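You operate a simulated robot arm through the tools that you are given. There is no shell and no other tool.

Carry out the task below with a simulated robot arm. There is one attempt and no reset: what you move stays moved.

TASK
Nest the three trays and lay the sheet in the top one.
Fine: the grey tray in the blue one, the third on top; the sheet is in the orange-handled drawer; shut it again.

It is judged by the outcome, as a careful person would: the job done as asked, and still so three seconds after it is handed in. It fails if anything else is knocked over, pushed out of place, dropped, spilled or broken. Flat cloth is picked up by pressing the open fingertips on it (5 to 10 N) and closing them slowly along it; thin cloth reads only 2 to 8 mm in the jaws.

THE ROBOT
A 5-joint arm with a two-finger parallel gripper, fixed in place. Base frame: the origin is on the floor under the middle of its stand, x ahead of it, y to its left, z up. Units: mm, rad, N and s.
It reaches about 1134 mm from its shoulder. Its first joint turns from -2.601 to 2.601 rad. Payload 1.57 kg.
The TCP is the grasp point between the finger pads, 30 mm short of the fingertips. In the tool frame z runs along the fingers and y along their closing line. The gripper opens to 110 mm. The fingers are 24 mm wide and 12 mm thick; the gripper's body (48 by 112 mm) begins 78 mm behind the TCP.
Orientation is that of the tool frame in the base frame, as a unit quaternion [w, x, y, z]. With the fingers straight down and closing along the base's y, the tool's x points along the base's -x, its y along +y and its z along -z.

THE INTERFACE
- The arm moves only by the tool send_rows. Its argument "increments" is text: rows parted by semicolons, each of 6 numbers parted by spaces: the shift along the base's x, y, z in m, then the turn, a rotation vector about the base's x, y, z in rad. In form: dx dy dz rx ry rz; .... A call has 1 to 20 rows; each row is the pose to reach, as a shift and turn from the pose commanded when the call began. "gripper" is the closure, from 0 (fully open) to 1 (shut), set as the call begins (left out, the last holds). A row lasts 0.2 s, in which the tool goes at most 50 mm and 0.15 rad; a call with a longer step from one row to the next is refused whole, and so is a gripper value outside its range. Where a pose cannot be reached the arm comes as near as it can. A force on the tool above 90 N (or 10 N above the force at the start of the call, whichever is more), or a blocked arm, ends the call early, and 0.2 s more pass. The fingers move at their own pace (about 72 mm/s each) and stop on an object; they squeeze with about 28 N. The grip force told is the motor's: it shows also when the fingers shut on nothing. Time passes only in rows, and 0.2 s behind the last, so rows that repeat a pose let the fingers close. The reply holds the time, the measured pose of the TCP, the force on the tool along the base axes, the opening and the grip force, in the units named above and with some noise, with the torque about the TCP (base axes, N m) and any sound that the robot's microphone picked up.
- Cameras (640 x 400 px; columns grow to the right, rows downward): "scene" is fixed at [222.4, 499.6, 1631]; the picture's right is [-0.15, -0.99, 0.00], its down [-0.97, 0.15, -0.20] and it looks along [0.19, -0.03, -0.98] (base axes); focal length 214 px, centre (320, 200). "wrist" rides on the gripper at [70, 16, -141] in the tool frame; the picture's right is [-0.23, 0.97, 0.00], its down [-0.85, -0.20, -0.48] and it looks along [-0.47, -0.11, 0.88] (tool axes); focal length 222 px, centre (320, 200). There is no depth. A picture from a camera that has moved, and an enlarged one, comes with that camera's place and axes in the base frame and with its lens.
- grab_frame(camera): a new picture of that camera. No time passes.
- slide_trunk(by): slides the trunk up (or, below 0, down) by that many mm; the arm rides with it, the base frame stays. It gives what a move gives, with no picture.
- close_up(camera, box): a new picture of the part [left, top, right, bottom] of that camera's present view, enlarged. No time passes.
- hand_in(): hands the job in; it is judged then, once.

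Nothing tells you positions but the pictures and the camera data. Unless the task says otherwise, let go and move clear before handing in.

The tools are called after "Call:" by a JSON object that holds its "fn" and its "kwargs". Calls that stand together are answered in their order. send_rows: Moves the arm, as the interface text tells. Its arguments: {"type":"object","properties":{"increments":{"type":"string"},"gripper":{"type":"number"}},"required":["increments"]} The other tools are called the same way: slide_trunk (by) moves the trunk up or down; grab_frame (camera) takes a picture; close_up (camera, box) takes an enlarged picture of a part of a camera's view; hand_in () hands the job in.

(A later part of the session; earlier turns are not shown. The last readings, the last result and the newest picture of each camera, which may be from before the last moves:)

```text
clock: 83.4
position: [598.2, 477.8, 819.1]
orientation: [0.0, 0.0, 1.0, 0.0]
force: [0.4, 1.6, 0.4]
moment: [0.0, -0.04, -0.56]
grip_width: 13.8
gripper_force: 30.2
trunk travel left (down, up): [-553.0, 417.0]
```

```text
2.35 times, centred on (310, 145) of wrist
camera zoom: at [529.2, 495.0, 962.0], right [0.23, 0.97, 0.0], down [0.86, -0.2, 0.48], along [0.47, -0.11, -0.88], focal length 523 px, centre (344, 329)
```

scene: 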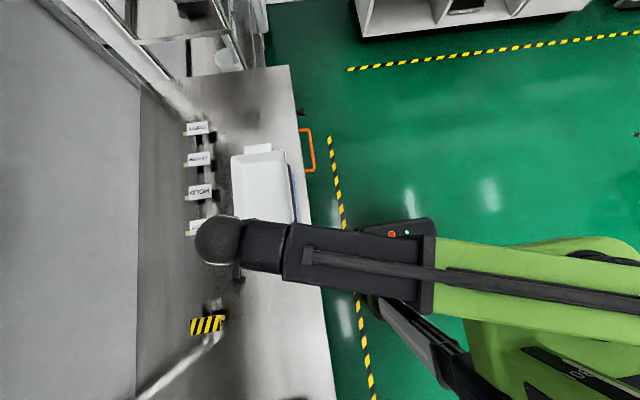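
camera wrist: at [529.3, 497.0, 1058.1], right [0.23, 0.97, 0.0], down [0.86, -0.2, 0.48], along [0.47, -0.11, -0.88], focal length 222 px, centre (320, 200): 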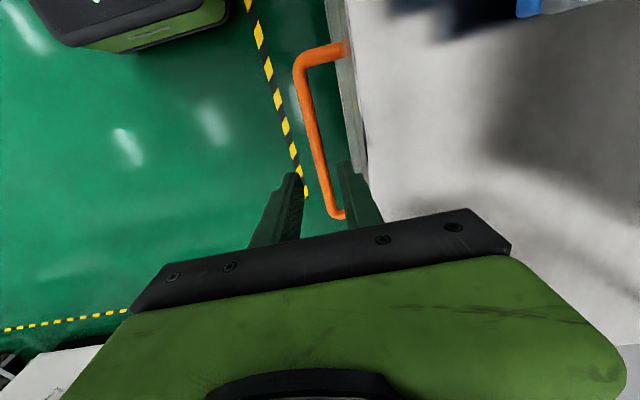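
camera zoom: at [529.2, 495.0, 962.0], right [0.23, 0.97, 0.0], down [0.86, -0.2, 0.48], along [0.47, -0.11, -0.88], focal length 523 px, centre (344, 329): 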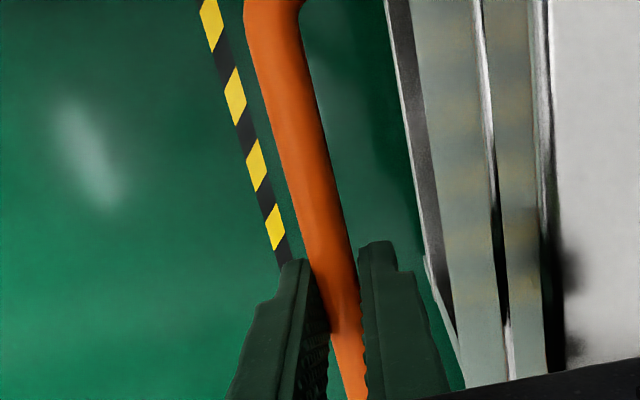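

Gripped firmly at 13.8 mm. I'll pull gently along −y and watch the force.

Call:
{"fn": "send_rows", "kwargs": {"increments": "0 -0.004 0 0 0 0; 0 -0.01 0 0 0 0; 0 -0.018 0 0 0 0; 0 -0.026 0 0 0 0; 0 -0.034 0 0 0 0; 0 -0.04 0 0 0 0; 0 -0.04 0 0 0 0"}}

Call:
{"fn": "close_up", "kwargs": {"camera": "scene", "box": [230, 90, 360, 230]}}

```text
clock: 85.0
position: [599.1, 438.5, 820.5]
orientation: [0.0, 0.0, 1.0, 0.0]
force: [6.7, 1.3, 4.5]
moment: [-0.02, -0.53, -0.55]
grip_width: 14.2
gripper_force: 30.2
trunk travel left (down, up): [-553.0, 417.0]
```

```text
2.86 times, centred on (295, 160) of scene
camera zoom: at [222.4, 499.6, 1631.0], right [-0.15, -0.99, 0.0], down [-0.97, 0.15, -0.2], along [0.19, -0.03, -0.98], focal length 613 px, centre (391, 314)
```

zoom: 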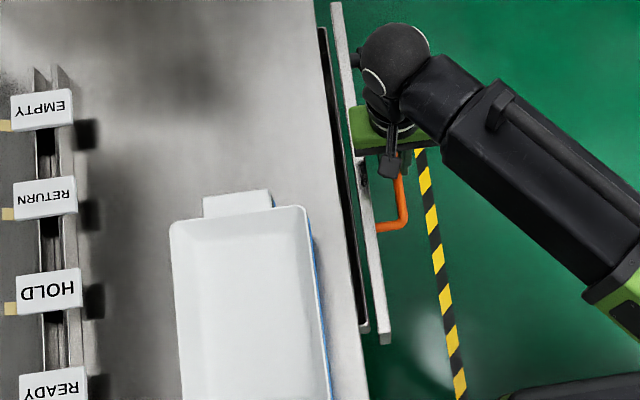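

The drawer is sliding out freely. There is a slight sideways load, so I'll ease the path a little and keep pulling.

Call:
{"fn": "send_rows", "kwargs": {"increments": "0.0005 -0.008 0 0 0 0; 0.001 -0.018 0 0 0 0; 0.001 -0.028 0 0 0 0; 0.001 -0.038 0 0 0 0; 0.001 -0.048 0 0 0 0; 0.001 -0.056 0 0 0 0; 0.001 -0.06 0 0 0 0; 0.001 -0.06 0 0 0 0"}}

Call:
{"fn": "close_up", "kwargs": {"camera": "scene", "box": [230, 60, 390, 230]}}

```text
clock: 86.8
position: [599.8, 378.4, 820.3]
orientation: [-0.001, -0.001, 1.0, 0.001]
force: [-19.7, 1.6, -13.0]
moment: [0.02, 0.46, -0.56]
grip_width: 13.7
gripper_force: 30.4
trunk travel left (down, up): [-553.0, 417.0]
```

```text
2.35 times, centred on (310, 145) of scene
camera zoom: at [222.4, 499.6, 1631.0], right [-0.15, -0.99, 0.0], down [-0.97, 0.15, -0.2], along [0.19, -0.03, -0.98], focal length 505 px, centre (344, 329)
```

zoom: 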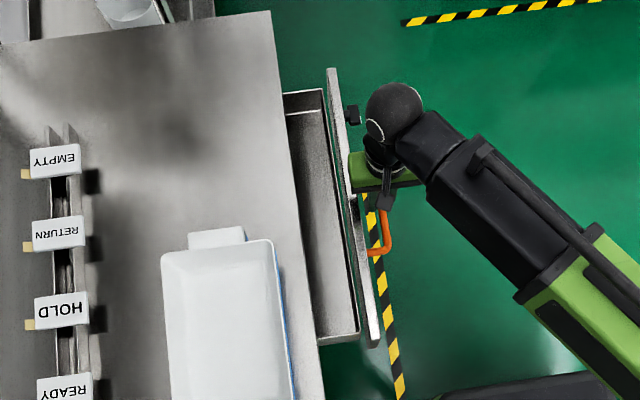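

Stiff in x: I'll undo most of that sideways nudge and pull further.

Call:
{"fn": "send_rows", "kwargs": {"increments": "-0.0007 0 0 0 0 0; -0.0007 -0.008 0 0 0 0; -0.0007 -0.018 0 0 0 0; -0.0007 -0.028 0 0 0 0; -0.0007 -0.038 0 0 0 0; -0.0007 -0.048 0 0 0 0; -0.0007 -0.056 0 0 0 0; -0.0007 -0.06 0 0 0 0; -0.0007 -0.06 0 0 0 0"}}

Call:
{"fn": "close_up", "kwargs": {"camera": "scene", "box": [230, 60, 390, 230]}}

```text
clock: 88.8
position: [598.4, 318.2, 819.5]
orientation: [-0.001, -0.001, 1.0, 0.0]
force: [-6.5, 0.6, -3.7]
moment: [0.02, 0.35, -0.56]
grip_width: 13.6
gripper_force: 30.2
trunk travel left (down, up): [-553.0, 417.0]
```

```text
2.35 times, centred on (310, 145) of scene
camera zoom: at [222.4, 499.6, 1631.0], right [-0.15, -0.99, 0.0], down [-0.97, 0.15, -0.2], along [0.19, -0.03, -0.98], focal length 505 px, centre (344, 329)
```

zoom: 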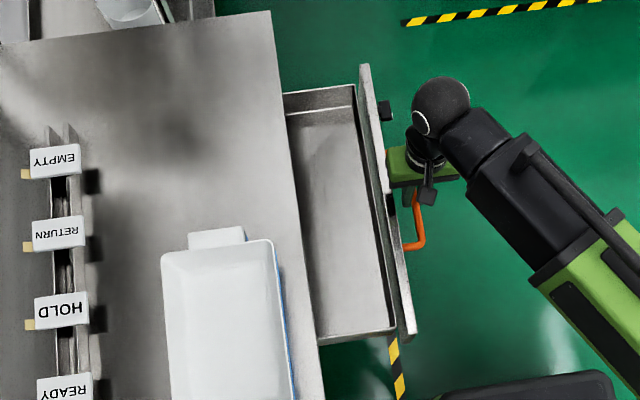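

Call:
{"fn": "send_rows", "kwargs": {"increments": "-0.0002 0 0 0 0 0; -0.0002 -0.008 0 0 0 0; -0.0002 -0.018 0 0 0 0; -0.0002 -0.028 0 0 0 0; -0.0002 -0.038 0 0 0 0; -0.0002 -0.048 0 0 0 0; -0.0002 -0.056 0 0 0 0; -0.0002 -0.06 0 0 0 0; -0.0002 -0.06 0 0 0 0"}}

Call:
{"fn": "close_up", "kwargs": {"camera": "scene", "box": [230, 60, 390, 230]}}

```text
clock: 90.8
position: [600.0, 259.0, 820.7]
orientation: [0.001, 0.0, 1.0, 0.001]
force: [-3.3, 0.8, 0.1]
moment: [-0.01, -0.6, -0.6]
grip_width: 13.7
gripper_force: 30.1
trunk travel left (down, up): [-553.0, 417.0]
```

```text
2.35 times, centred on (310, 145) of scene
camera zoom: at [222.4, 499.6, 1631.0], right [-0.15, -0.99, 0.0], down [-0.97, 0.15, -0.2], along [0.19, -0.03, -0.98], focal length 505 px, centre (344, 329)
```

zoom: 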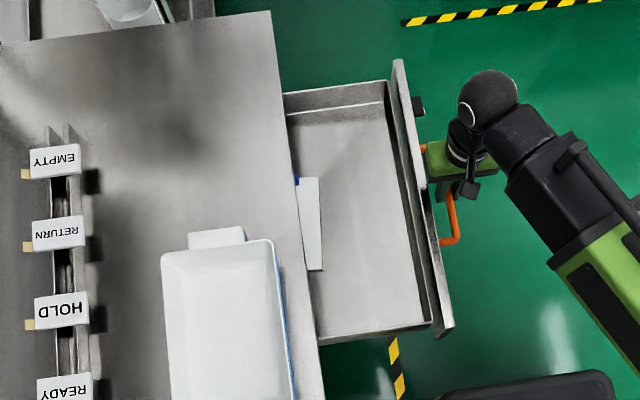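

The white sheet is appearing near the back of the drawer. Pulling further.

Call:
{"fn": "send_rows", "kwargs": {"increments": "-0.0001 0 0 0 0 0; -0.0001 -0.008 0 0 0 0; -0.0001 -0.018 0 0 0 0; -0.0001 -0.028 0 0 0 0; -0.0001 -0.038 0 0 0 0; -0.0001 -0.048 0 0 0 0; -0.0001 -0.054 0 0 0 0; -0.0001 -0.056 0 0 0 0; -0.0001 -0.056 0 0 0 0"}}

Call:
{"fn": "close_up", "kwargs": {"camera": "scene", "box": [230, 60, 390, 230]}}

```text
clock: 92.8
position: [598.9, 201.7, 820.2]
orientation: [0.0, 0.0, 1.0, 0.001]
force: [9.9, 1.3, 10.9]
moment: [0.01, -0.34, -0.58]
grip_width: 13.9
gripper_force: 30.4
trunk travel left (down, up): [-553.0, 417.0]
```

```text
2.35 times, centred on (310, 145) of scene
camera zoom: at [222.4, 499.6, 1631.0], right [-0.15, -0.99, 0.0], down [-0.97, 0.15, -0.2], along [0.19, -0.03, -0.98], focal length 505 px, centre (344, 329)
```

zoom: 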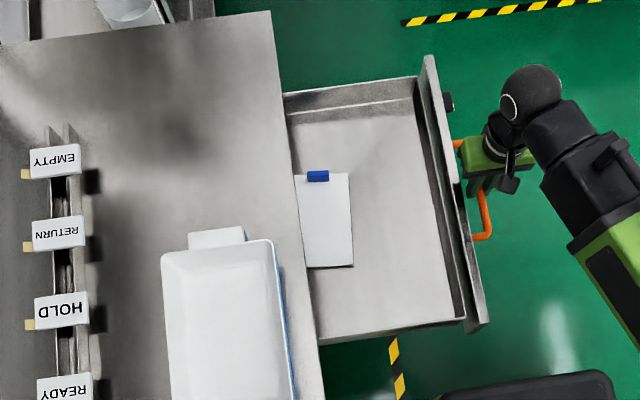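

The whole sheet is nearly exposed: white with a blue tab at its far end. I'll draw the drawer out a bit more so it clears the bench edge.

Call:
{"fn": "send_rows", "kwargs": {"increments": "0.0003 0 0 0 0 0; 0.0003 -0.008 0 0 0 0; 0.0003 -0.018 0 0 0 0; 0.0003 -0.028 0 0 0 0; 0.0003 -0.036 0 0 0 0; 0.0003 -0.042 0 0 0 0; 0.0003 -0.045 0 0 0 0; 0.0003 -0.045 0 0 0 0"}}

Call:
{"fn": "close_up", "kwargs": {"camera": "scene", "box": [230, 60, 390, 230]}}

```text
clock: 94.6
position: [598.6, 169.8, 819.0]
orientation: [0.0, -0.003, 1.0, 0.01]
force: [13.0, 82.2, 15.8]
moment: [1.3, -0.12, -0.85]
grip_width: 32.7
gripper_force: 40.8
trunk travel left (down, up): [-553.0, 417.0]
```

```text
2.35 times, centred on (310, 145) of scene
camera zoom: at [222.4, 499.6, 1631.0], right [-0.15, -0.99, 0.0], down [-0.97, 0.15, -0.2], along [0.19, -0.03, -0.98], focal length 505 px, centre (344, 329)
```

zoom: 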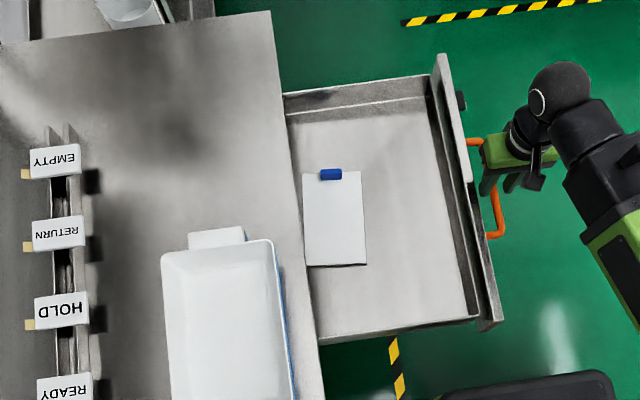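

I've reached the drawer's end stop. Easing back to relax the pull.

Call:
{"fn": "send_rows", "kwargs": {"increments": "0 0.004 0 0 0 0; 0 0.008 0 0 0 0; 0 0.008 0 0 0 0"}}

```text
clock: 95.4
position: [597.6, 174.7, 818.5]
orientation: [0.0, -0.002, 1.0, 0.008]
force: [10.1, 69.1, 14.0]
moment: [1.0, -0.38, -0.63]
grip_width: 20.8
gripper_force: 34.8
trunk travel left (down, up): [-553.0, 417.0]
```

Call:
{"fn": "send_rows", "kwargs": {"increments": "0 0.002 0 0 0 0; 0 0.004 0 0 0 0; 0 0.004 0 0 0 0"}}

```text
clock: 96.2
position: [598.4, 177.0, 818.9]
orientation: [0.0, -0.002, 1.0, 0.008]
force: [11.1, 61.7, 14.6]
moment: [0.92, -0.06, -0.56]
grip_width: 15.8
gripper_force: 31.6
trunk travel left (down, up): [-553.0, 417.0]
```

Call:
{"fn": "send_rows", "kwargs": {"increments": "0 0.0015 0 0 0 0; 0 0.003 0 0 0 0; 0 0.003 0 0 0 0"}}

Call:
{"fn": "close_up", "kwargs": {"camera": "wrist", "box": [200, 60, 420, 230]}}

```text
clock: 97.0
position: [597.4, 177.0, 820.1]
orientation: [0.0, -0.001, 1.0, 0.005]
force: [6.3, 53.6, 9.7]
moment: [0.74, -0.69, -0.48]
grip_width: 13.8
gripper_force: 30.6
trunk travel left (down, up): [-553.0, 417.0]
```

```text
2.35 times, centred on (310, 145) of wrist
camera zoom: at [528.8, 193.6, 961.7], right [0.23, 0.97, 0.01], down [0.86, -0.2, 0.48], along [0.47, -0.1, -0.88], focal length 523 px, centre (344, 329)
```

zoom: 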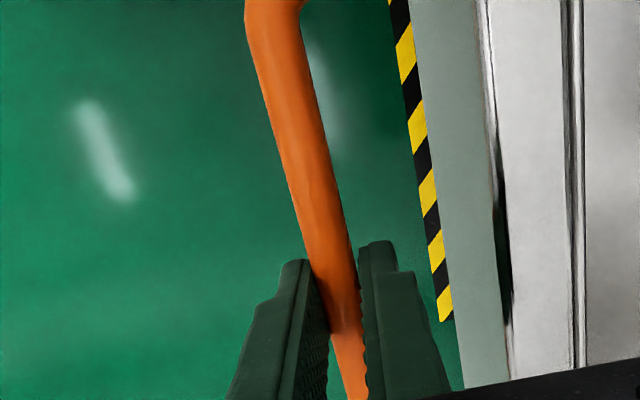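

Call:
{"fn": "send_rows", "kwargs": {"increments": "0 0.003 0 0 0 0; 0 0.006 0 0 0 0; 0 0.006 0 0 0 0"}}

```text
clock: 97.8
position: [599.1, 177.8, 819.4]
orientation: [-0.002, 0.001, 1.0, -0.001]
force: [5.4, 18.9, 0.1]
moment: [0.25, 0.1, -0.56]
grip_width: 13.8
gripper_force: 30.3
trunk travel left (down, up): [-553.0, 417.0]
```

Call:
{"fn": "send_rows", "kwargs": {"increments": "0 0.0015 0 0 0 0; 0 0.0025 0 0 0 0; 0 0.0025 0 0 0 0"}}

Call:
{"fn": "close_up", "kwargs": {"camera": "scene", "box": [230, 60, 390, 230]}}

```text
clock: 98.6
position: [598.4, 179.6, 818.4]
orientation: [-0.001, 0.001, 1.0, -0.001]
force: [-9.4, -1.6, -16.8]
moment: [-0.03, -0.07, -0.56]
grip_width: 13.7
gripper_force: 30.1
trunk travel left (down, up): [-553.0, 417.0]
```

```text
2.35 times, centred on (310, 145) of scene
camera zoom: at [222.4, 499.6, 1631.0], right [-0.15, -0.99, 0.0], down [-0.97, 0.15, -0.2], along [0.19, -0.03, -0.98], focal length 505 px, centre (344, 329)
```

zoom: 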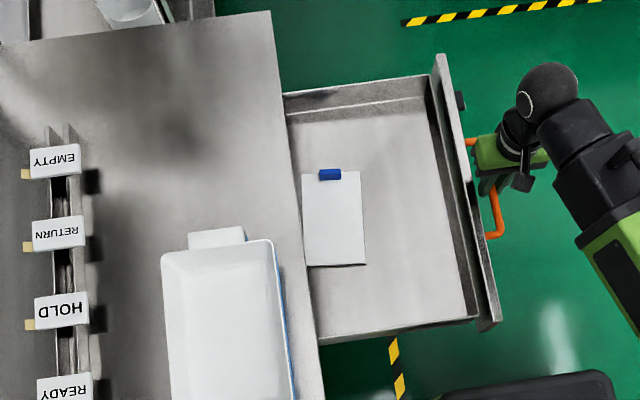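

The load along y is gone. I'll open the fingers slightly off the bar and rise clear.

Call:
{"fn": "send_rows", "kwargs": {"increments": "0 0 0 0 0 0; 0 0 0 0 0 0; 0 0 0 0 0 0; 0 0 0 0 0 0", "gripper": 0.7}}

Call:
{"fn": "slide_trunk", "kwargs": {"by": 60}}

Call:
{"fn": "slide_trunk", "kwargs": {"by": 180}}

Call:
{"fn": "grab_frame", "kwargs": {"camera": "wrist"}}

```text
clock: 99.6
position: [599.8, 181.7, 819.7]
orientation: [0.0, 0.0, 1.0, 0.0]
force: [-0.2, -0.3, -0.1]
moment: [0.01, 0.03, -0.01]
grip_width: 33.2
gripper_force: 0.2
trunk travel left (down, up): [-553.0, 417.0]
```

```text
clock: 100.6
position: [598.6, 181.0, 879.3]
orientation: [0.0, 0.0, 1.0, 0.0]
force: [0.8, -0.2, 0.7]
moment: [0.0, -0.02, -0.02]
grip_width: 33.1
gripper_force: 0.0
trunk travel left (down, up): [-613.0, 357.0]
```

```text
clock: 102.6
position: [598.3, 181.2, 1058.9]
orientation: [0.0, -0.001, 1.0, 0.0]
force: [0.2, 0.7, 0.6]
moment: [0.01, 0.02, -0.01]
grip_width: 32.9
gripper_force: 0.2
trunk travel left (down, up): [-793.0, 177.0]
```

```text
taken
camera wrist: at [529.1, 197.9, 1202.0], right [0.23, 0.97, 0.0], down [0.86, -0.2, 0.48], along [0.47, -0.11, -0.88], focal length 222 px, centre (320, 200)
```

wrist: 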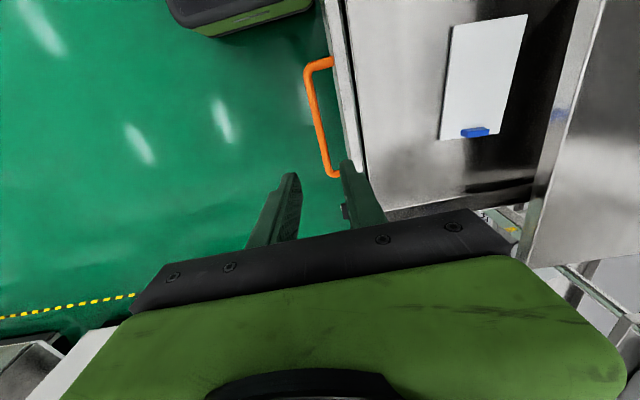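

Call:
{"fn": "close_up", "kwargs": {"camera": "wrist", "box": [340, 0, 640, 210]}}

Call:
{"fn": "close_up", "kwargs": {"camera": "wrist", "box": [420, 0, 560, 150]}}

Call:
{"fn": "close_up", "kwargs": {"camera": "scene", "box": [295, 120, 345, 180]}}

Call:
{"fn": "close_up", "kwargs": {"camera": "scene", "box": [285, 70, 375, 210]}}

```text
1.90 times, centred on (490, 105) of wrist
camera zoom: at [529.1, 197.9, 1202.0], right [0.23, 0.97, 0.0], down [0.86, -0.2, 0.48], along [0.47, -0.11, -0.88], focal length 423 px, centre (-4, 381)
```

zoom: 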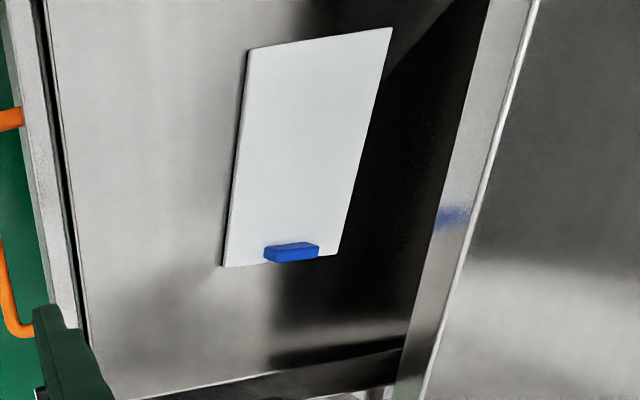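

```text
2.67 times, centred on (490, 75) of wrist
camera zoom: at [529.1, 197.9, 1202.0], right [0.23, 0.97, 0.0], down [0.86, -0.2, 0.48], along [0.47, -0.11, -0.88], focal length 592 px, centre (-133, 533)
```

zoom: 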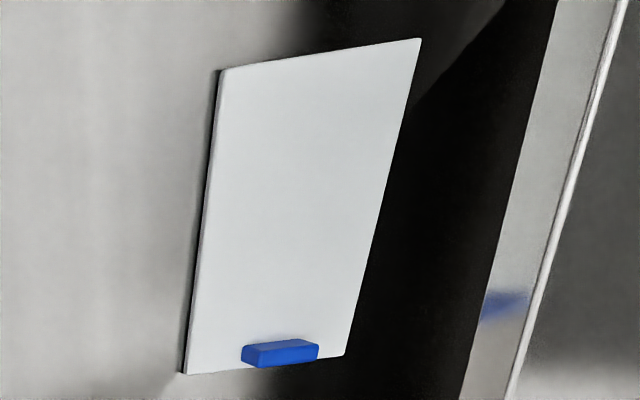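

```text
6.67 times, centred on (320, 150) of scene
camera zoom: at [222.4, 499.6, 1631.0], right [-0.15, -0.99, 0.0], down [-0.97, 0.15, -0.2], along [0.19, -0.03, -0.98], focal length 1430 px, centre (320, 533)
```

zoom: 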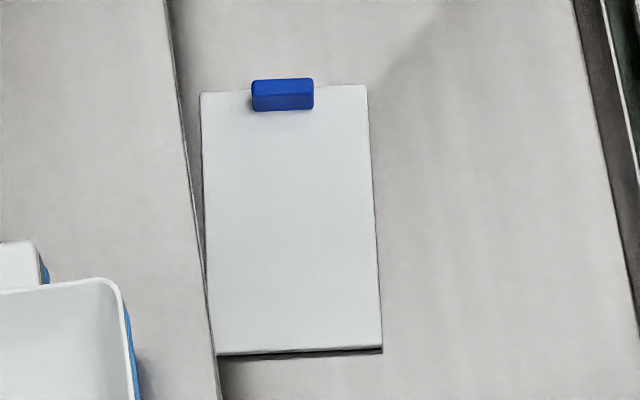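

```text
2.86 times, centred on (330, 140) of scene
camera zoom: at [222.4, 499.6, 1631.0], right [-0.15, -0.99, 0.0], down [-0.97, 0.15, -0.2], along [0.19, -0.03, -0.98], focal length 613 px, centre (291, 371)
```

zoom: 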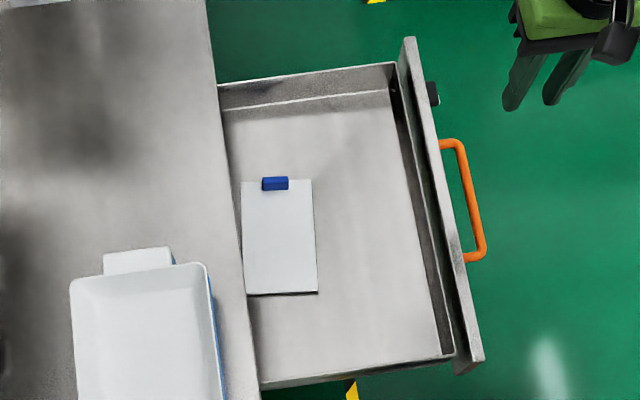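

The drawer is fully open. The sheet is about 178 x 108 mm, lying at z≈772 with its centre near (597,460), turned about −5.5°; the blue block (~40 mm wide) stands at the middle of its far edge near (681,453). I'll move above the block for a closer look.

Call:
{"fn": "send_rows", "kwargs": {"increments": "0.008 0.028 0 0 0 -0.01; 0.016 0.058 0 0 0 -0.02; 0.026 0.09 0 0 0 -0.03; 0.036 0.122 0 0 0 -0.04; 0.046 0.154 0 0 0 -0.05; 0.056 0.186 0 0 0 -0.06; 0.066 0.218 0 0 0 -0.07; 0.074 0.245 0 0 0 -0.08; 0.08 0.265 0 0 0 -0.09; 0.081 0.272 0 0 0 -0.096; 0.081 0.272 0 0 0 -0.096", "gripper": 0.418}}

Call:
{"fn": "slide_trunk", "kwargs": {"by": -120}}

Call:
{"fn": "grab_frame", "kwargs": {"camera": "wrist"}}

Call:
{"fn": "close_up", "kwargs": {"camera": "wrist", "box": [220, 60, 420, 220]}}

```text
clock: 105.0
position: [679.7, 453.4, 1060.2]
orientation: [0.0, 0.048, 0.999, 0.0]
force: [0.5, 0.3, -0.4]
moment: [-0.01, -0.01, -0.02]
grip_width: 64.1
gripper_force: 0.0
trunk travel left (down, up): [-793.0, 177.0]
```

```text
clock: 106.5
position: [679.8, 452.2, 940.2]
orientation: [0.0, 0.049, 0.999, 0.0]
force: [-0.6, 1.1, -0.5]
moment: [0.0, 0.0, 0.01]
grip_width: 63.9
gripper_force: 0.1
trunk travel left (down, up): [-673.0, 297.0]
```

```text
taken
camera wrist: at [611.7, 475.9, 1082.1], right [0.32, 0.95, 0.0], down [0.83, -0.28, 0.48], along [0.45, -0.15, -0.88], focal length 222 px, centre (320, 200)
```

wrist: 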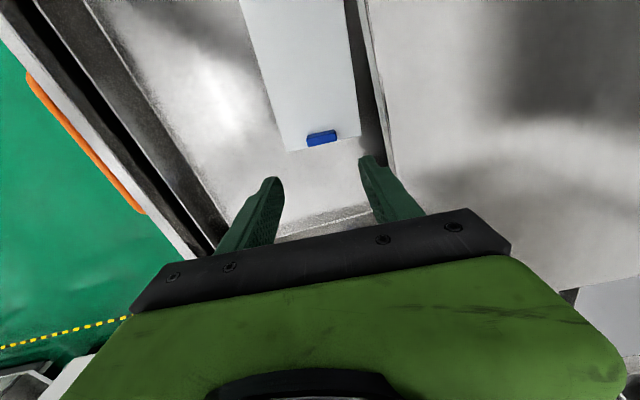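

```text
2.50 times, centred on (320, 140) of wrist
camera zoom: at [611.7, 475.9, 1082.1], right [0.32, 0.95, 0.0], down [0.83, -0.28, 0.48], along [0.45, -0.15, -0.88], focal length 555 px, centre (320, 350)
```

zoom: 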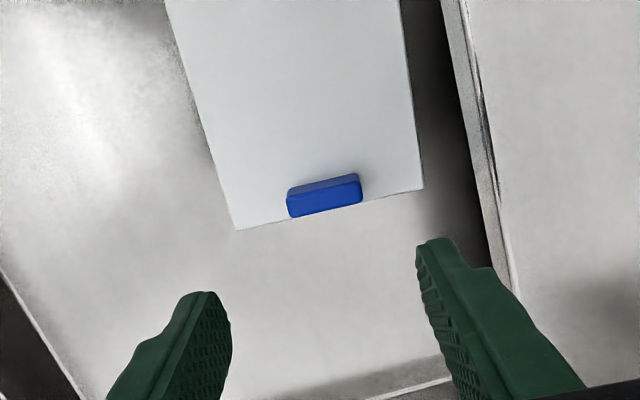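

The sheet's blue block is about 37 x 12 mm and stands up from its far edge, so I can grip it directly. I'll fine-align and go lower for a final check.

Call:
{"fn": "send_rows", "kwargs": {"increments": "-0.0028 0.0035 0 0 0 -0.008; -0.0028 0.0035 0 0 0 -0.008"}}

Call:
{"fn": "slide_trunk", "kwargs": {"by": -90}}

Call:
{"fn": "grab_frame", "kwargs": {"camera": "wrist"}}

Call:
{"fn": "close_up", "kwargs": {"camera": "wrist", "box": [240, 100, 400, 220]}}

```text
clock: 107.1
position: [676.2, 456.7, 940.2]
orientation: [0.0, 0.052, 0.999, 0.0]
force: [0.4, -0.3, 0.1]
moment: [-0.02, 0.0, -0.01]
grip_width: 63.9
gripper_force: 0.0
trunk travel left (down, up): [-673.0, 297.0]
```

```text
clock: 108.4
position: [675.2, 456.2, 849.1]
orientation: [0.0, 0.052, 0.999, 0.0]
force: [-0.8, 0.1, -0.6]
moment: [-0.01, -0.03, -0.03]
grip_width: 64.1
gripper_force: 0.1
trunk travel left (down, up): [-583.0, 387.0]
```

```text
taken
camera wrist: at [608.8, 479.8, 992.1], right [0.33, 0.94, 0.0], down [0.83, -0.29, 0.48], along [0.45, -0.16, -0.88], focal length 222 px, centre (320, 200)
```

wrist: 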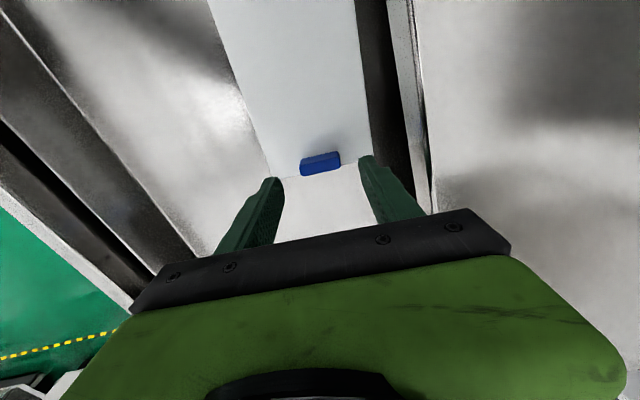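

```text
3.33 times, centred on (320, 160) of wrist
camera zoom: at [608.8, 479.8, 992.1], right [0.33, 0.94, 0.0], down [0.83, -0.29, 0.48], along [0.45, -0.16, -0.88], focal length 740 px, centre (320, 333)
```

zoom: 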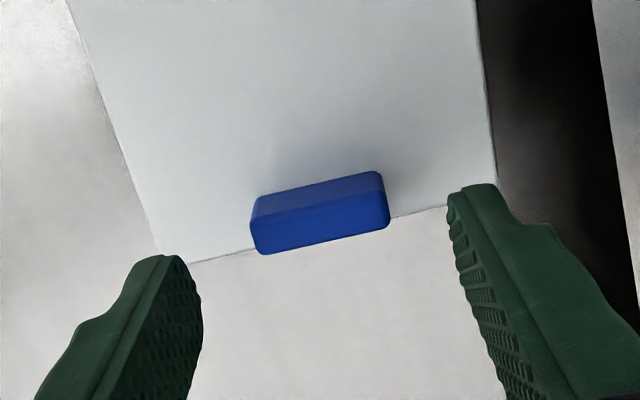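

The block's top is at z≈786, about 14 mm above the drawer floor. I'll go down beside it until the fingertips just feel the sheet, then back off slightly.

Call:
{"fn": "slide_trunk", "kwargs": {"by": -38}}

Call:
{"fn": "close_up", "kwargs": {"camera": "wrist", "box": [240, 120, 400, 240]}}

Call:
{"fn": "slide_trunk", "kwargs": {"by": -2}}

Call:
{"fn": "slide_trunk", "kwargs": {"by": -1}}

Call:
{"fn": "slide_trunk", "kwargs": {"by": -1}}

```text
clock: 109.2
position: [676.9, 457.0, 812.5]
orientation: [0.0, 0.052, 0.999, 0.0]
force: [1.4, -0.2, 0.3]
moment: [-0.01, -0.01, 0.01]
grip_width: 64.2
gripper_force: 0.0
trunk travel left (down, up): [-545.0, 425.0]
```

```text
3.33 times, centred on (320, 180) of wrist
camera zoom: at [608.8, 479.9, 954.0], right [0.33, 0.94, 0.0], down [0.83, -0.29, 0.48], along [0.45, -0.16, -0.88], focal length 740 px, centre (320, 267)
```

zoom: 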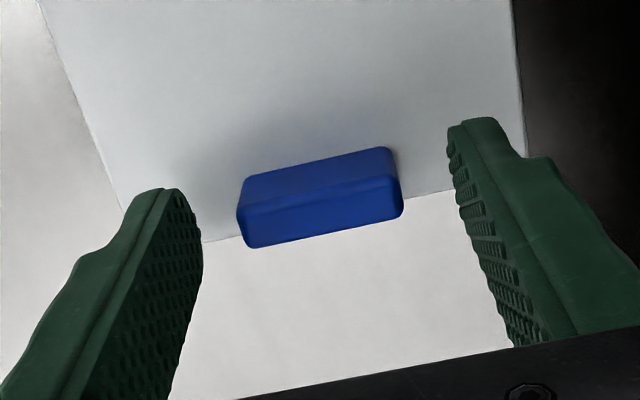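

```text
clock: 109.7
position: [676.0, 456.1, 809.7]
orientation: [0.0, 0.052, 0.999, 0.0]
force: [-0.1, 1.2, 0.6]
moment: [0.0, 0.03, -0.02]
grip_width: 64.4
gripper_force: 0.0
trunk travel left (down, up): [-543.0, 427.0]
```

```text
clock: 110.2
position: [675.9, 455.6, 808.3]
orientation: [-0.001, 0.053, 0.999, 0.0]
force: [0.2, 0.1, 0.4]
moment: [-0.02, 0.04, 0.0]
grip_width: 64.1
gripper_force: 0.1
trunk travel left (down, up): [-542.0, 428.0]
```

```text
clock: 110.7
position: [675.7, 456.8, 807.6]
orientation: [0.0, 0.052, 0.999, -0.001]
force: [0.0, 0.1, 0.4]
moment: [0.02, -0.02, 0.01]
grip_width: 64.0
gripper_force: 0.1
trunk travel left (down, up): [-541.0, 429.0]
```

Call:
{"fn": "slide_trunk", "kwargs": {"by": -1}}

Call:
{"fn": "slide_trunk", "kwargs": {"by": -1}}

Call:
{"fn": "slide_trunk", "kwargs": {"by": -1}}

Call:
{"fn": "close_up", "kwargs": {"camera": "wrist", "box": [240, 120, 400, 240]}}

```text
clock: 111.2
position: [676.0, 456.5, 807.2]
orientation: [0.0, 0.052, 0.999, 0.0]
force: [-0.4, -0.5, 0.2]
moment: [0.0, 0.0, -0.01]
grip_width: 64.1
gripper_force: 0.1
trunk travel left (down, up): [-540.0, 430.0]
```

```text
clock: 111.7
position: [676.2, 457.1, 805.0]
orientation: [0.001, 0.051, 0.999, 0.0]
force: [-1.1, -0.6, 0.2]
moment: [0.02, 0.02, 0.01]
grip_width: 63.8
gripper_force: 0.0
trunk travel left (down, up): [-539.0, 431.0]
```

```text
clock: 112.2
position: [676.3, 456.3, 805.0]
orientation: [0.0, 0.051, 0.999, 0.001]
force: [0.2, 0.1, 0.2]
moment: [-0.02, -0.01, 0.0]
grip_width: 63.9
gripper_force: 0.0
trunk travel left (down, up): [-538.0, 432.0]
```

```text
3.33 times, centred on (320, 180) of wrist
camera zoom: at [608.7, 480.1, 947.0], right [0.33, 0.95, 0.0], down [0.83, -0.29, 0.48], along [0.45, -0.16, -0.88], focal length 740 px, centre (320, 267)
```

zoom: 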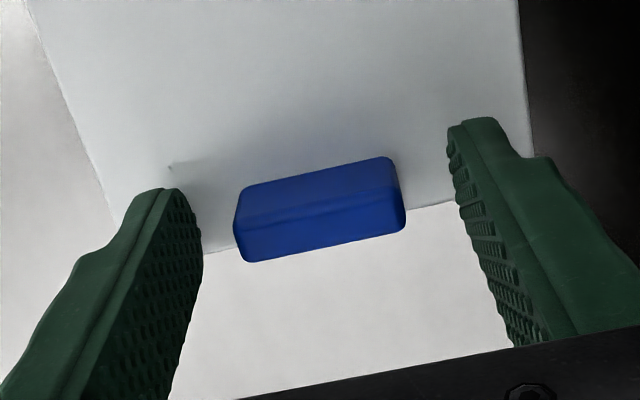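

Fingertips are about 11 mm below the block's top without touching the sheet. Closing on the block.

Call:
{"fn": "send_rows", "kwargs": {"increments": "0 0 0 0 0 0; 0 0 0 0 0 0; 0 0 0 0 0 0", "gripper": 0.6}}

Call:
{"fn": "send_rows", "kwargs": {"increments": "0 0 0 0 0 0; 0 0 0 0 0 0; 0 0 0 0 0 0; 0 0 0 0 0 0", "gripper": 1}}

Call:
{"fn": "close_up", "kwargs": {"camera": "wrist", "box": [240, 100, 400, 220]}}

```text
clock: 113.0
position: [676.2, 456.2, 804.7]
orientation: [0.0, 0.052, 0.999, 0.0]
force: [-0.4, 0.3, 0.1]
moment: [-0.02, -0.03, -0.03]
grip_width: 43.6
gripper_force: 0.1
trunk travel left (down, up): [-538.0, 432.0]
```

```text
clock: 114.0
position: [675.2, 456.8, 805.3]
orientation: [0.0, 0.053, 0.999, 0.0]
force: [-0.8, -0.3, -0.7]
moment: [-0.02, -0.01, 0.04]
grip_width: 39.0
gripper_force: 27.9
trunk travel left (down, up): [-538.0, 432.0]
```

```text
3.33 times, centred on (320, 160) of wrist
camera zoom: at [608.7, 480.0, 947.0], right [0.33, 0.94, 0.0], down [0.83, -0.29, 0.48], along [0.45, -0.16, -0.88], focal length 740 px, centre (320, 333)
```

zoom: 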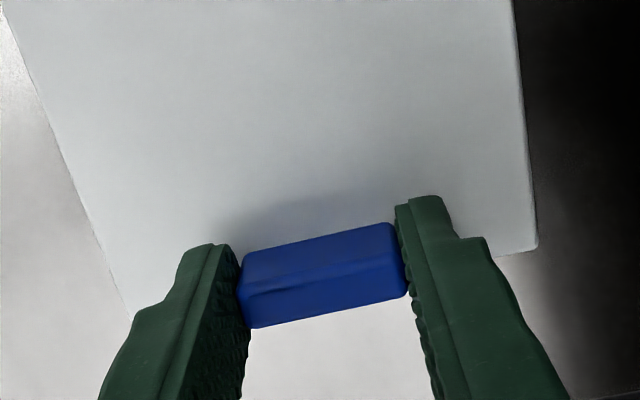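

Gripped the block at 39 mm. I'll lift slightly to see how the sheet behaves.

Call:
{"fn": "slide_trunk", "kwargs": {"by": 10}}

Call:
{"fn": "grab_frame", "kwargs": {"camera": "wrist"}}

Call:
{"fn": "close_up", "kwargs": {"camera": "scene", "box": [285, 90, 365, 190]}}

```text
clock: 114.6
position: [676.0, 456.0, 814.2]
orientation: [0.0, 0.052, 0.999, 0.0]
force: [0.0, -1.0, -0.7]
moment: [-0.02, -0.03, 0.0]
grip_width: 39.2
gripper_force: 27.5
trunk travel left (down, up): [-548.0, 422.0]
```

```text
taken
camera wrist: at [608.8, 480.1, 957.0], right [0.33, 0.94, 0.0], down [0.83, -0.29, 0.48], along [0.45, -0.16, -0.88], focal length 222 px, centre (320, 200)
```

wrist: 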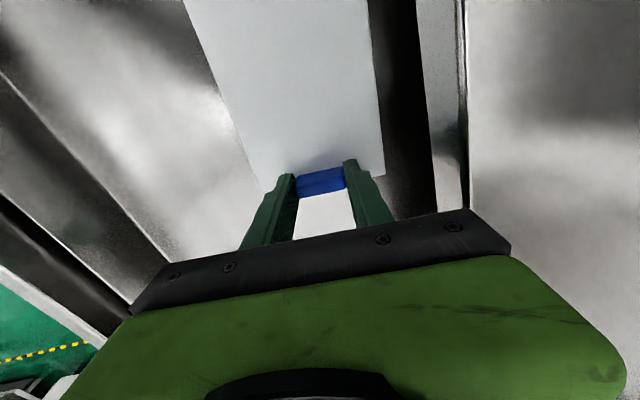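

```text
4.00 times, centred on (325, 140) of scene
camera zoom: at [222.4, 499.6, 1631.0], right [-0.15, -0.99, 0.0], down [-0.97, 0.15, -0.2], along [0.19, -0.03, -0.98], focal length 858 px, centre (300, 440)
```

zoom: 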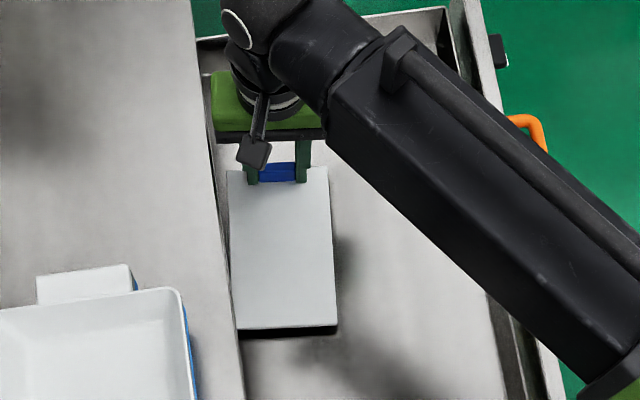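

The sheet is stiff, lifts level and is very light. Its rear corner is slightly under the bench edge, so I'll first shift it forward and straighten it within the drawer, then raise it.

Call:
{"fn": "send_rows", "kwargs": {"increments": "0 -0.006 0 0 0 0; 0 -0.013 0 0 0 0.02; 0 -0.02 0 0 0 0.045; 0 -0.027 0 0 0 0.07; 0 -0.03 0 0 0 0.09; 0 -0.03 0 0 0 0.104; 0 -0.03 0 0 0 0.104"}}

Call:
{"fn": "close_up", "kwargs": {"camera": "scene", "box": [285, 90, 365, 190]}}

Call:
{"fn": "grab_frame", "kwargs": {"camera": "wrist"}}

```text
clock: 116.2
position: [677.5, 426.4, 815.8]
orientation: [-0.001, 0.0, 1.0, -0.001]
force: [-0.3, -0.6, -0.3]
moment: [0.0, -0.03, -0.02]
grip_width: 39.0
gripper_force: 28.0
trunk travel left (down, up): [-548.0, 422.0]
```

```text
4.00 times, centred on (325, 140) of scene
camera zoom: at [222.4, 499.6, 1631.0], right [-0.15, -0.99, 0.0], down [-0.97, 0.15, -0.2], along [0.19, -0.03, -0.98], focal length 858 px, centre (300, 440)
```

zoom: 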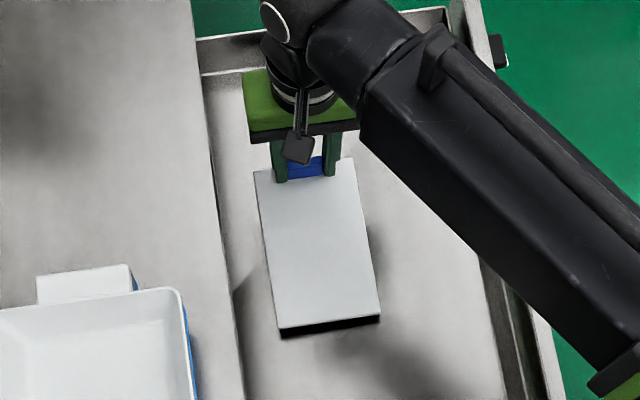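

```text
taken
camera wrist: at [607.3, 442.9, 957.0], right [0.23, 0.97, 0.0], down [0.86, -0.2, 0.48], along [0.47, -0.11, -0.88], focal length 222 px, centre (320, 200)
```

wrist: 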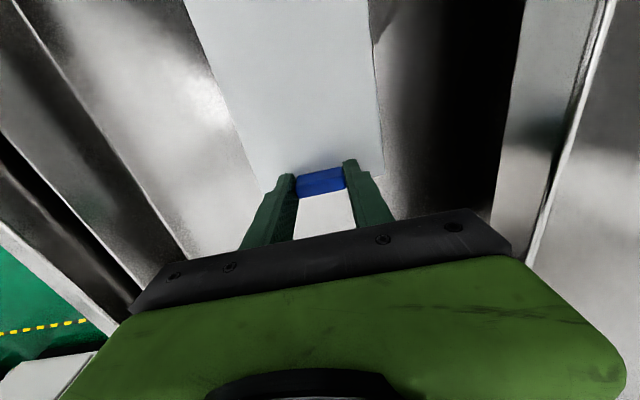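

Call:
{"fn": "slide_trunk", "kwargs": {"by": 60}}

Call:
{"fn": "slide_trunk", "kwargs": {"by": 190}}

Call:
{"fn": "send_rows", "kwargs": {"increments": "-0.02 0.02 0 0 0 0; -0.04 0.04 0 0 0 0; -0.065 0.065 0 0 0 0; -0.09 0.09 0 0 0 0; -0.115 0.115 0 0 0 0; -0.14 0.14 0 0 0 0; -0.165 0.165 0 0 0 0; -0.185 0.185 0 0 0 0; -0.2 0.2 0 0 0 0; -0.212 0.209 0 0 0 0; -0.219 0.214 0 0 0 0; -0.219 0.214 0 0 0 0"}}

Call:
{"fn": "grab_frame", "kwargs": {"camera": "wrist"}}

Call:
{"fn": "close_up", "kwargs": {"camera": "scene", "box": [220, 120, 330, 250]}}

```text
clock: 117.2
position: [676.7, 425.3, 874.2]
orientation: [-0.001, 0.0, 1.0, 0.0]
force: [-0.9, 0.2, -2.1]
moment: [0.0, -0.04, 0.0]
grip_width: 39.3
gripper_force: 27.9
trunk travel left (down, up): [-608.0, 362.0]
```

```text
clock: 119.3
position: [676.1, 426.5, 1064.7]
orientation: [0.0, -0.001, 1.0, 0.0]
force: [-0.4, -0.1, -0.4]
moment: [0.0, 0.0, -0.02]
grip_width: 38.7
gripper_force: 28.1
trunk travel left (down, up): [-798.0, 172.0]
```

```text
clock: 121.9
position: [459.0, 640.7, 1065.1]
orientation: [0.0, 0.0, 1.0, 0.0]
force: [0.2, 0.0, -0.8]
moment: [0.05, -0.1, 0.0]
grip_width: 38.8
gripper_force: 28.1
trunk travel left (down, up): [-798.0, 172.0]
```

```text
taken
camera wrist: at [388.9, 657.5, 1206.9], right [0.23, 0.97, 0.0], down [0.86, -0.2, 0.48], along [0.47, -0.11, -0.88], focal length 222 px, centre (320, 200)
```

wrist: 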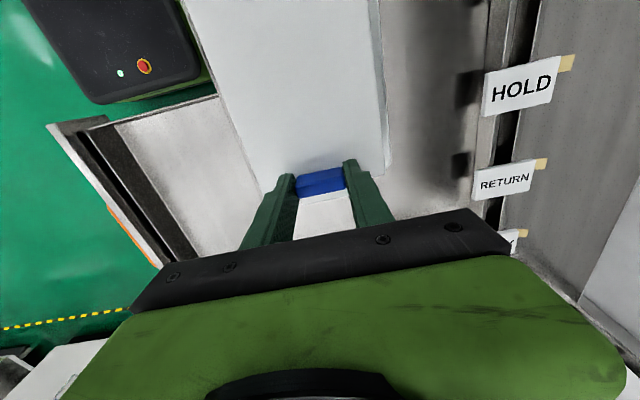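

```text
3.08 times, centred on (275, 185) of scene
camera zoom: at [222.4, 499.6, 1631.0], right [-0.15, -0.99, 0.0], down [-0.97, 0.15, -0.2], along [0.19, -0.03, -0.98], focal length 660 px, centre (458, 246)
```

zoom: 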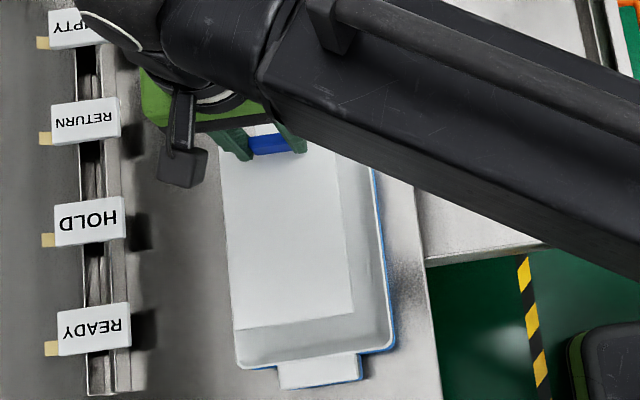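

The sheet hangs level and is centred over the tray, within about 1 mm. Lowering in stages; I expect it to touch near z≈945.

Call:
{"fn": "send_rows", "kwargs": {"increments": "0 -0.001 0 0 0 0; 0 -0.001 0 0 0 0"}}

Call:
{"fn": "slide_trunk", "kwargs": {"by": -90}}

Call:
{"fn": "grab_frame", "kwargs": {"camera": "wrist"}}

Call:
{"fn": "close_up", "kwargs": {"camera": "scene", "box": [220, 120, 330, 250]}}

```text
clock: 122.5
position: [459.0, 640.5, 1064.6]
orientation: [0.0, 0.0, 1.0, 0.0]
force: [1.1, 0.3, -1.1]
moment: [0.02, -0.07, 0.02]
grip_width: 39.0
gripper_force: 27.9
trunk travel left (down, up): [-798.0, 172.0]
```

```text
clock: 123.8
position: [457.7, 640.0, 973.4]
orientation: [0.0, 0.0, 1.0, 0.0]
force: [0.4, -0.1, 0.1]
moment: [-0.05, -0.04, -0.02]
grip_width: 39.1
gripper_force: 28.0
trunk travel left (down, up): [-708.0, 262.0]
```

```text
taken
camera wrist: at [388.8, 656.8, 1117.0], right [0.23, 0.97, 0.0], down [0.86, -0.2, 0.48], along [0.47, -0.11, -0.88], focal length 222 px, centre (320, 200)
```

wrist: 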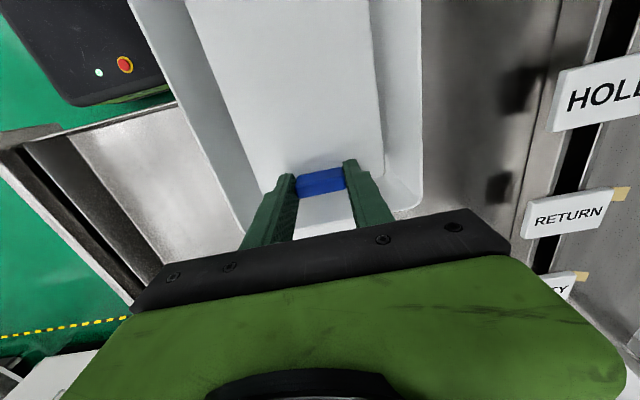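

```text
3.08 times, centred on (275, 185) of scene
camera zoom: at [222.4, 499.6, 1631.0], right [-0.15, -0.99, 0.0], down [-0.97, 0.15, -0.2], along [0.19, -0.03, -0.98], focal length 660 px, centre (458, 246)
```

zoom: 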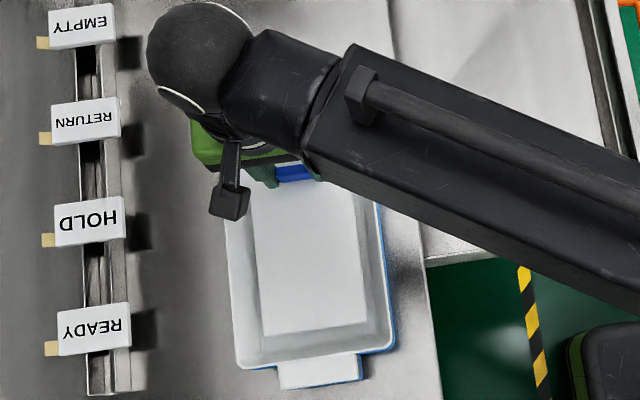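

Call:
{"fn": "slide_trunk", "kwargs": {"by": -18}}

Call:
{"fn": "slide_trunk", "kwargs": {"by": -4}}

Call:
{"fn": "slide_trunk", "kwargs": {"by": -2}}

Call:
{"fn": "slide_trunk", "kwargs": {"by": -2}}

Call:
{"fn": "close_up", "kwargs": {"camera": "wrist", "box": [200, 80, 440, 240]}}

```text
clock: 124.4
position: [458.8, 641.0, 956.7]
orientation: [0.0, 0.0, 1.0, 0.0]
force: [-0.1, -0.9, 0.3]
moment: [0.06, -0.09, 0.05]
grip_width: 39.1
gripper_force: 27.6
trunk travel left (down, up): [-690.0, 280.0]
```

```text
clock: 124.9
position: [457.9, 638.7, 954.4]
orientation: [0.0, 0.0, 1.0, 0.001]
force: [1.5, 3.1, 15.1]
moment: [0.06, -0.28, 0.01]
grip_width: 38.8
gripper_force: 28.3
trunk travel left (down, up): [-686.0, 284.0]
```

```text
clock: 125.5
position: [456.7, 639.3, 952.1]
orientation: [0.0, 0.0, 1.0, 0.0]
force: [0.8, 2.6, 16.6]
moment: [0.09, -0.17, 0.0]
grip_width: 39.0
gripper_force: 28.1
trunk travel left (down, up): [-684.0, 286.0]
```

```text
clock: 126.0
position: [457.0, 639.0, 950.0]
orientation: [0.001, 0.0, 1.0, 0.002]
force: [4.0, 7.9, 42.2]
moment: [-0.02, 0.08, -0.13]
grip_width: 38.9
gripper_force: 28.1
trunk travel left (down, up): [-682.0, 288.0]
```

```text
2.50 times, centred on (320, 160) of wrist
camera zoom: at [387.4, 655.3, 1093.2], right [0.23, 0.97, 0.0], down [0.85, -0.2, 0.48], along [0.47, -0.11, -0.88], focal length 555 px, centre (320, 300)
```

zoom: 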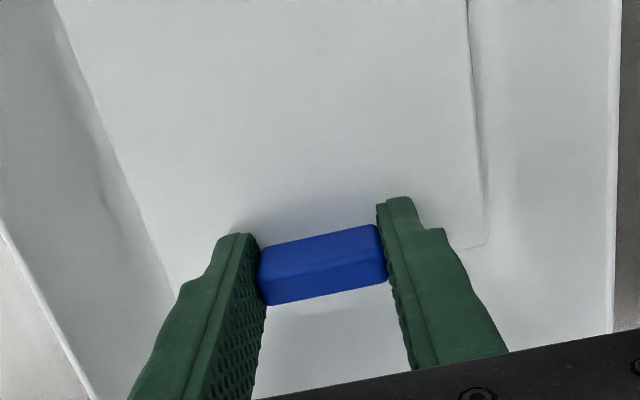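

I pressed further than I wanted in that batch; easing back up to take the load off before releasing.

Call:
{"fn": "slide_trunk", "kwargs": {"by": 3}}

Call:
{"fn": "close_up", "kwargs": {"camera": "scene", "box": [230, 140, 320, 250]}}

Call:
{"fn": "grab_frame", "kwargs": {"camera": "wrist"}}

```text
clock: 126.5
position: [456.8, 639.4, 951.3]
orientation: [0.0, 0.0, 1.0, 0.0]
force: [-0.6, -1.8, 3.6]
moment: [-0.03, -0.06, -0.02]
grip_width: 38.9
gripper_force: 28.1
trunk travel left (down, up): [-685.0, 285.0]
```

```text
3.64 times, centred on (275, 195) of scene
camera zoom: at [222.4, 499.6, 1631.0], right [-0.15, -0.99, 0.0], down [-0.97, 0.15, -0.2], along [0.19, -0.03, -0.98], focal length 780 px, centre (484, 218)
```

zoom: 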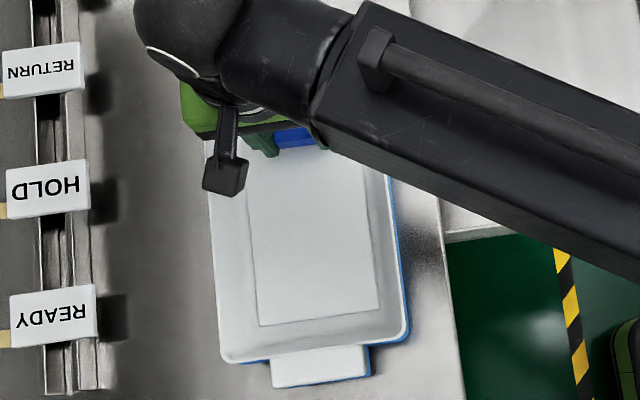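

```text
taken
camera wrist: at [388.3, 656.3, 1093.9], right [0.23, 0.97, 0.0], down [0.86, -0.2, 0.48], along [0.47, -0.11, -0.88], focal length 222 px, centre (320, 200)
```

wrist: 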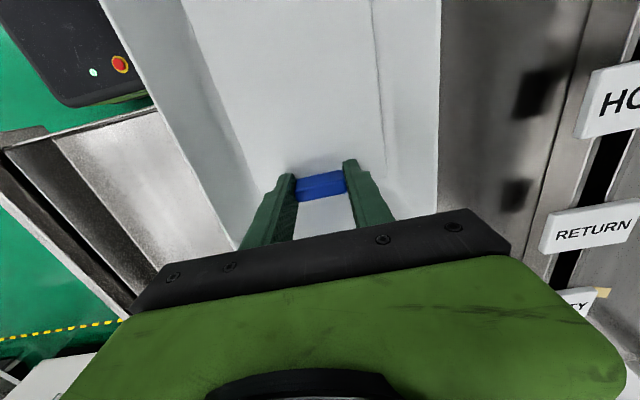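

The load is down to a few newtons and the sheet lies flat inside the white tray. Opening the fingers a limited amount and rising clear.

Call:
{"fn": "send_rows", "kwargs": {"increments": "0 0 0 0 0 0; 0 0 0 0 0 0; 0 0 0 0 0 0; 0 0 0 0 0 0", "gripper": 0.47}}

Call:
{"fn": "slide_trunk", "kwargs": {"by": 40}}

Call:
{"fn": "slide_trunk", "kwargs": {"by": 110}}

Call:
{"fn": "grab_frame", "kwargs": {"camera": "wrist"}}

Call:
{"fn": "close_up", "kwargs": {"camera": "scene", "box": [230, 140, 320, 250]}}

```text
clock: 127.5
position: [456.9, 640.1, 951.5]
orientation: [0.0, 0.0, 1.0, 0.0]
force: [-0.2, 0.6, 1.6]
moment: [-0.01, 0.02, 0.02]
grip_width: 57.5
gripper_force: 0.1
trunk travel left (down, up): [-685.0, 285.0]
```

```text
clock: 128.3
position: [457.7, 638.9, 992.3]
orientation: [0.0, 0.001, 1.0, 0.0]
force: [-0.8, 0.1, 1.0]
moment: [0.02, 0.02, 0.02]
grip_width: 58.3
gripper_force: 0.1
trunk travel left (down, up): [-725.0, 245.0]
```

```text
clock: 129.8
position: [458.0, 640.5, 1102.3]
orientation: [0.0, 0.0, 1.0, 0.001]
force: [-0.1, -1.1, 0.1]
moment: [0.0, -0.01, -0.01]
grip_width: 58.3
gripper_force: 0.0
trunk travel left (down, up): [-835.0, 135.0]
```

```text
taken
camera wrist: at [388.8, 657.0, 1243.9], right [0.23, 0.97, 0.0], down [0.86, -0.2, 0.48], along [0.47, -0.11, -0.88], focal length 222 px, centre (320, 200)
```

wrist: 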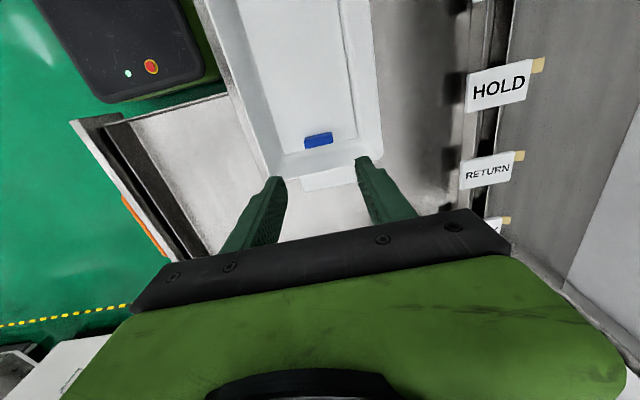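

```text
3.64 times, centred on (275, 195) of scene
camera zoom: at [222.4, 499.6, 1631.0], right [-0.15, -0.99, 0.0], down [-0.97, 0.15, -0.2], along [0.19, -0.03, -0.98], focal length 780 px, centre (484, 218)
```

zoom: 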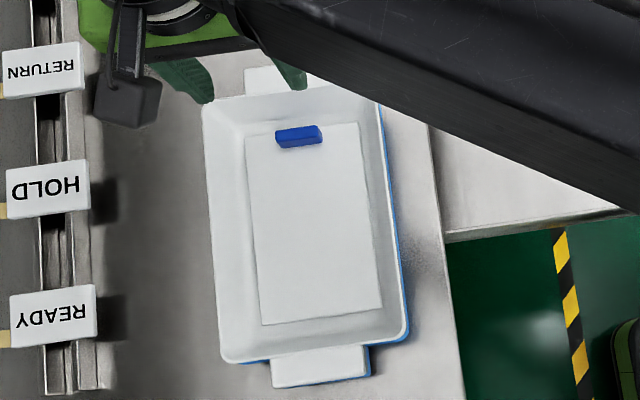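

The sheet lies flat and centred in the top tray. Let me check the stack closely before I close the drawer.

Call:
{"fn": "close_up", "kwargs": {"camera": "wrist", "box": [190, 0, 410, 200]}}

Call:
{"fn": "close_up", "kwargs": {"camera": "scene", "box": [240, 150, 310, 245]}}

```text
2.00 times, centred on (300, 100) of wrist
camera zoom: at [388.8, 657.0, 1243.9], right [0.23, 0.97, 0.0], down [0.86, -0.2, 0.48], along [0.47, -0.11, -0.88], focal length 444 px, centre (360, 400)
```

zoom: 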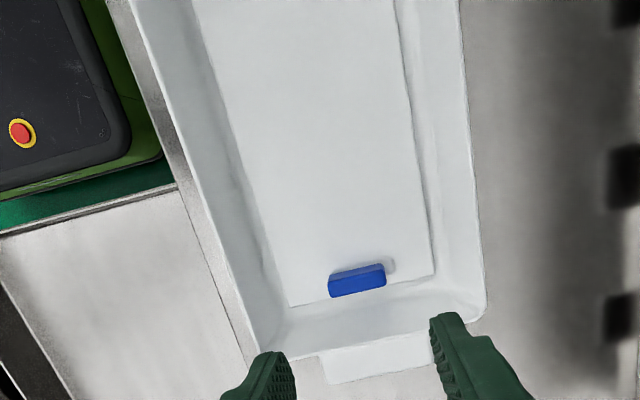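

```text
4.21 times, centred on (275, 198) of scene
camera zoom: at [222.4, 499.6, 1631.0], right [-0.15, -0.99, 0.0], down [-0.97, 0.15, -0.2], along [0.19, -0.03, -0.98], focal length 903 px, centre (510, 210)
```

zoom: 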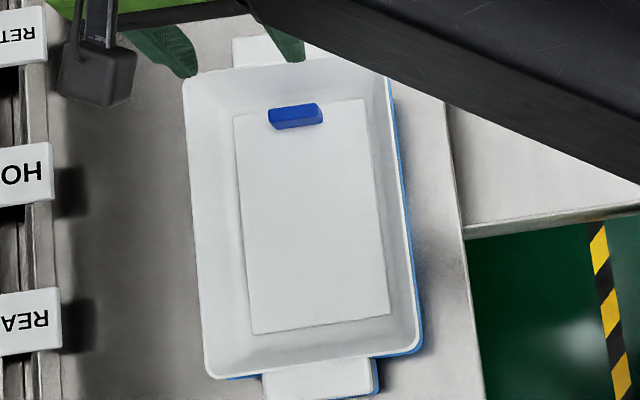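

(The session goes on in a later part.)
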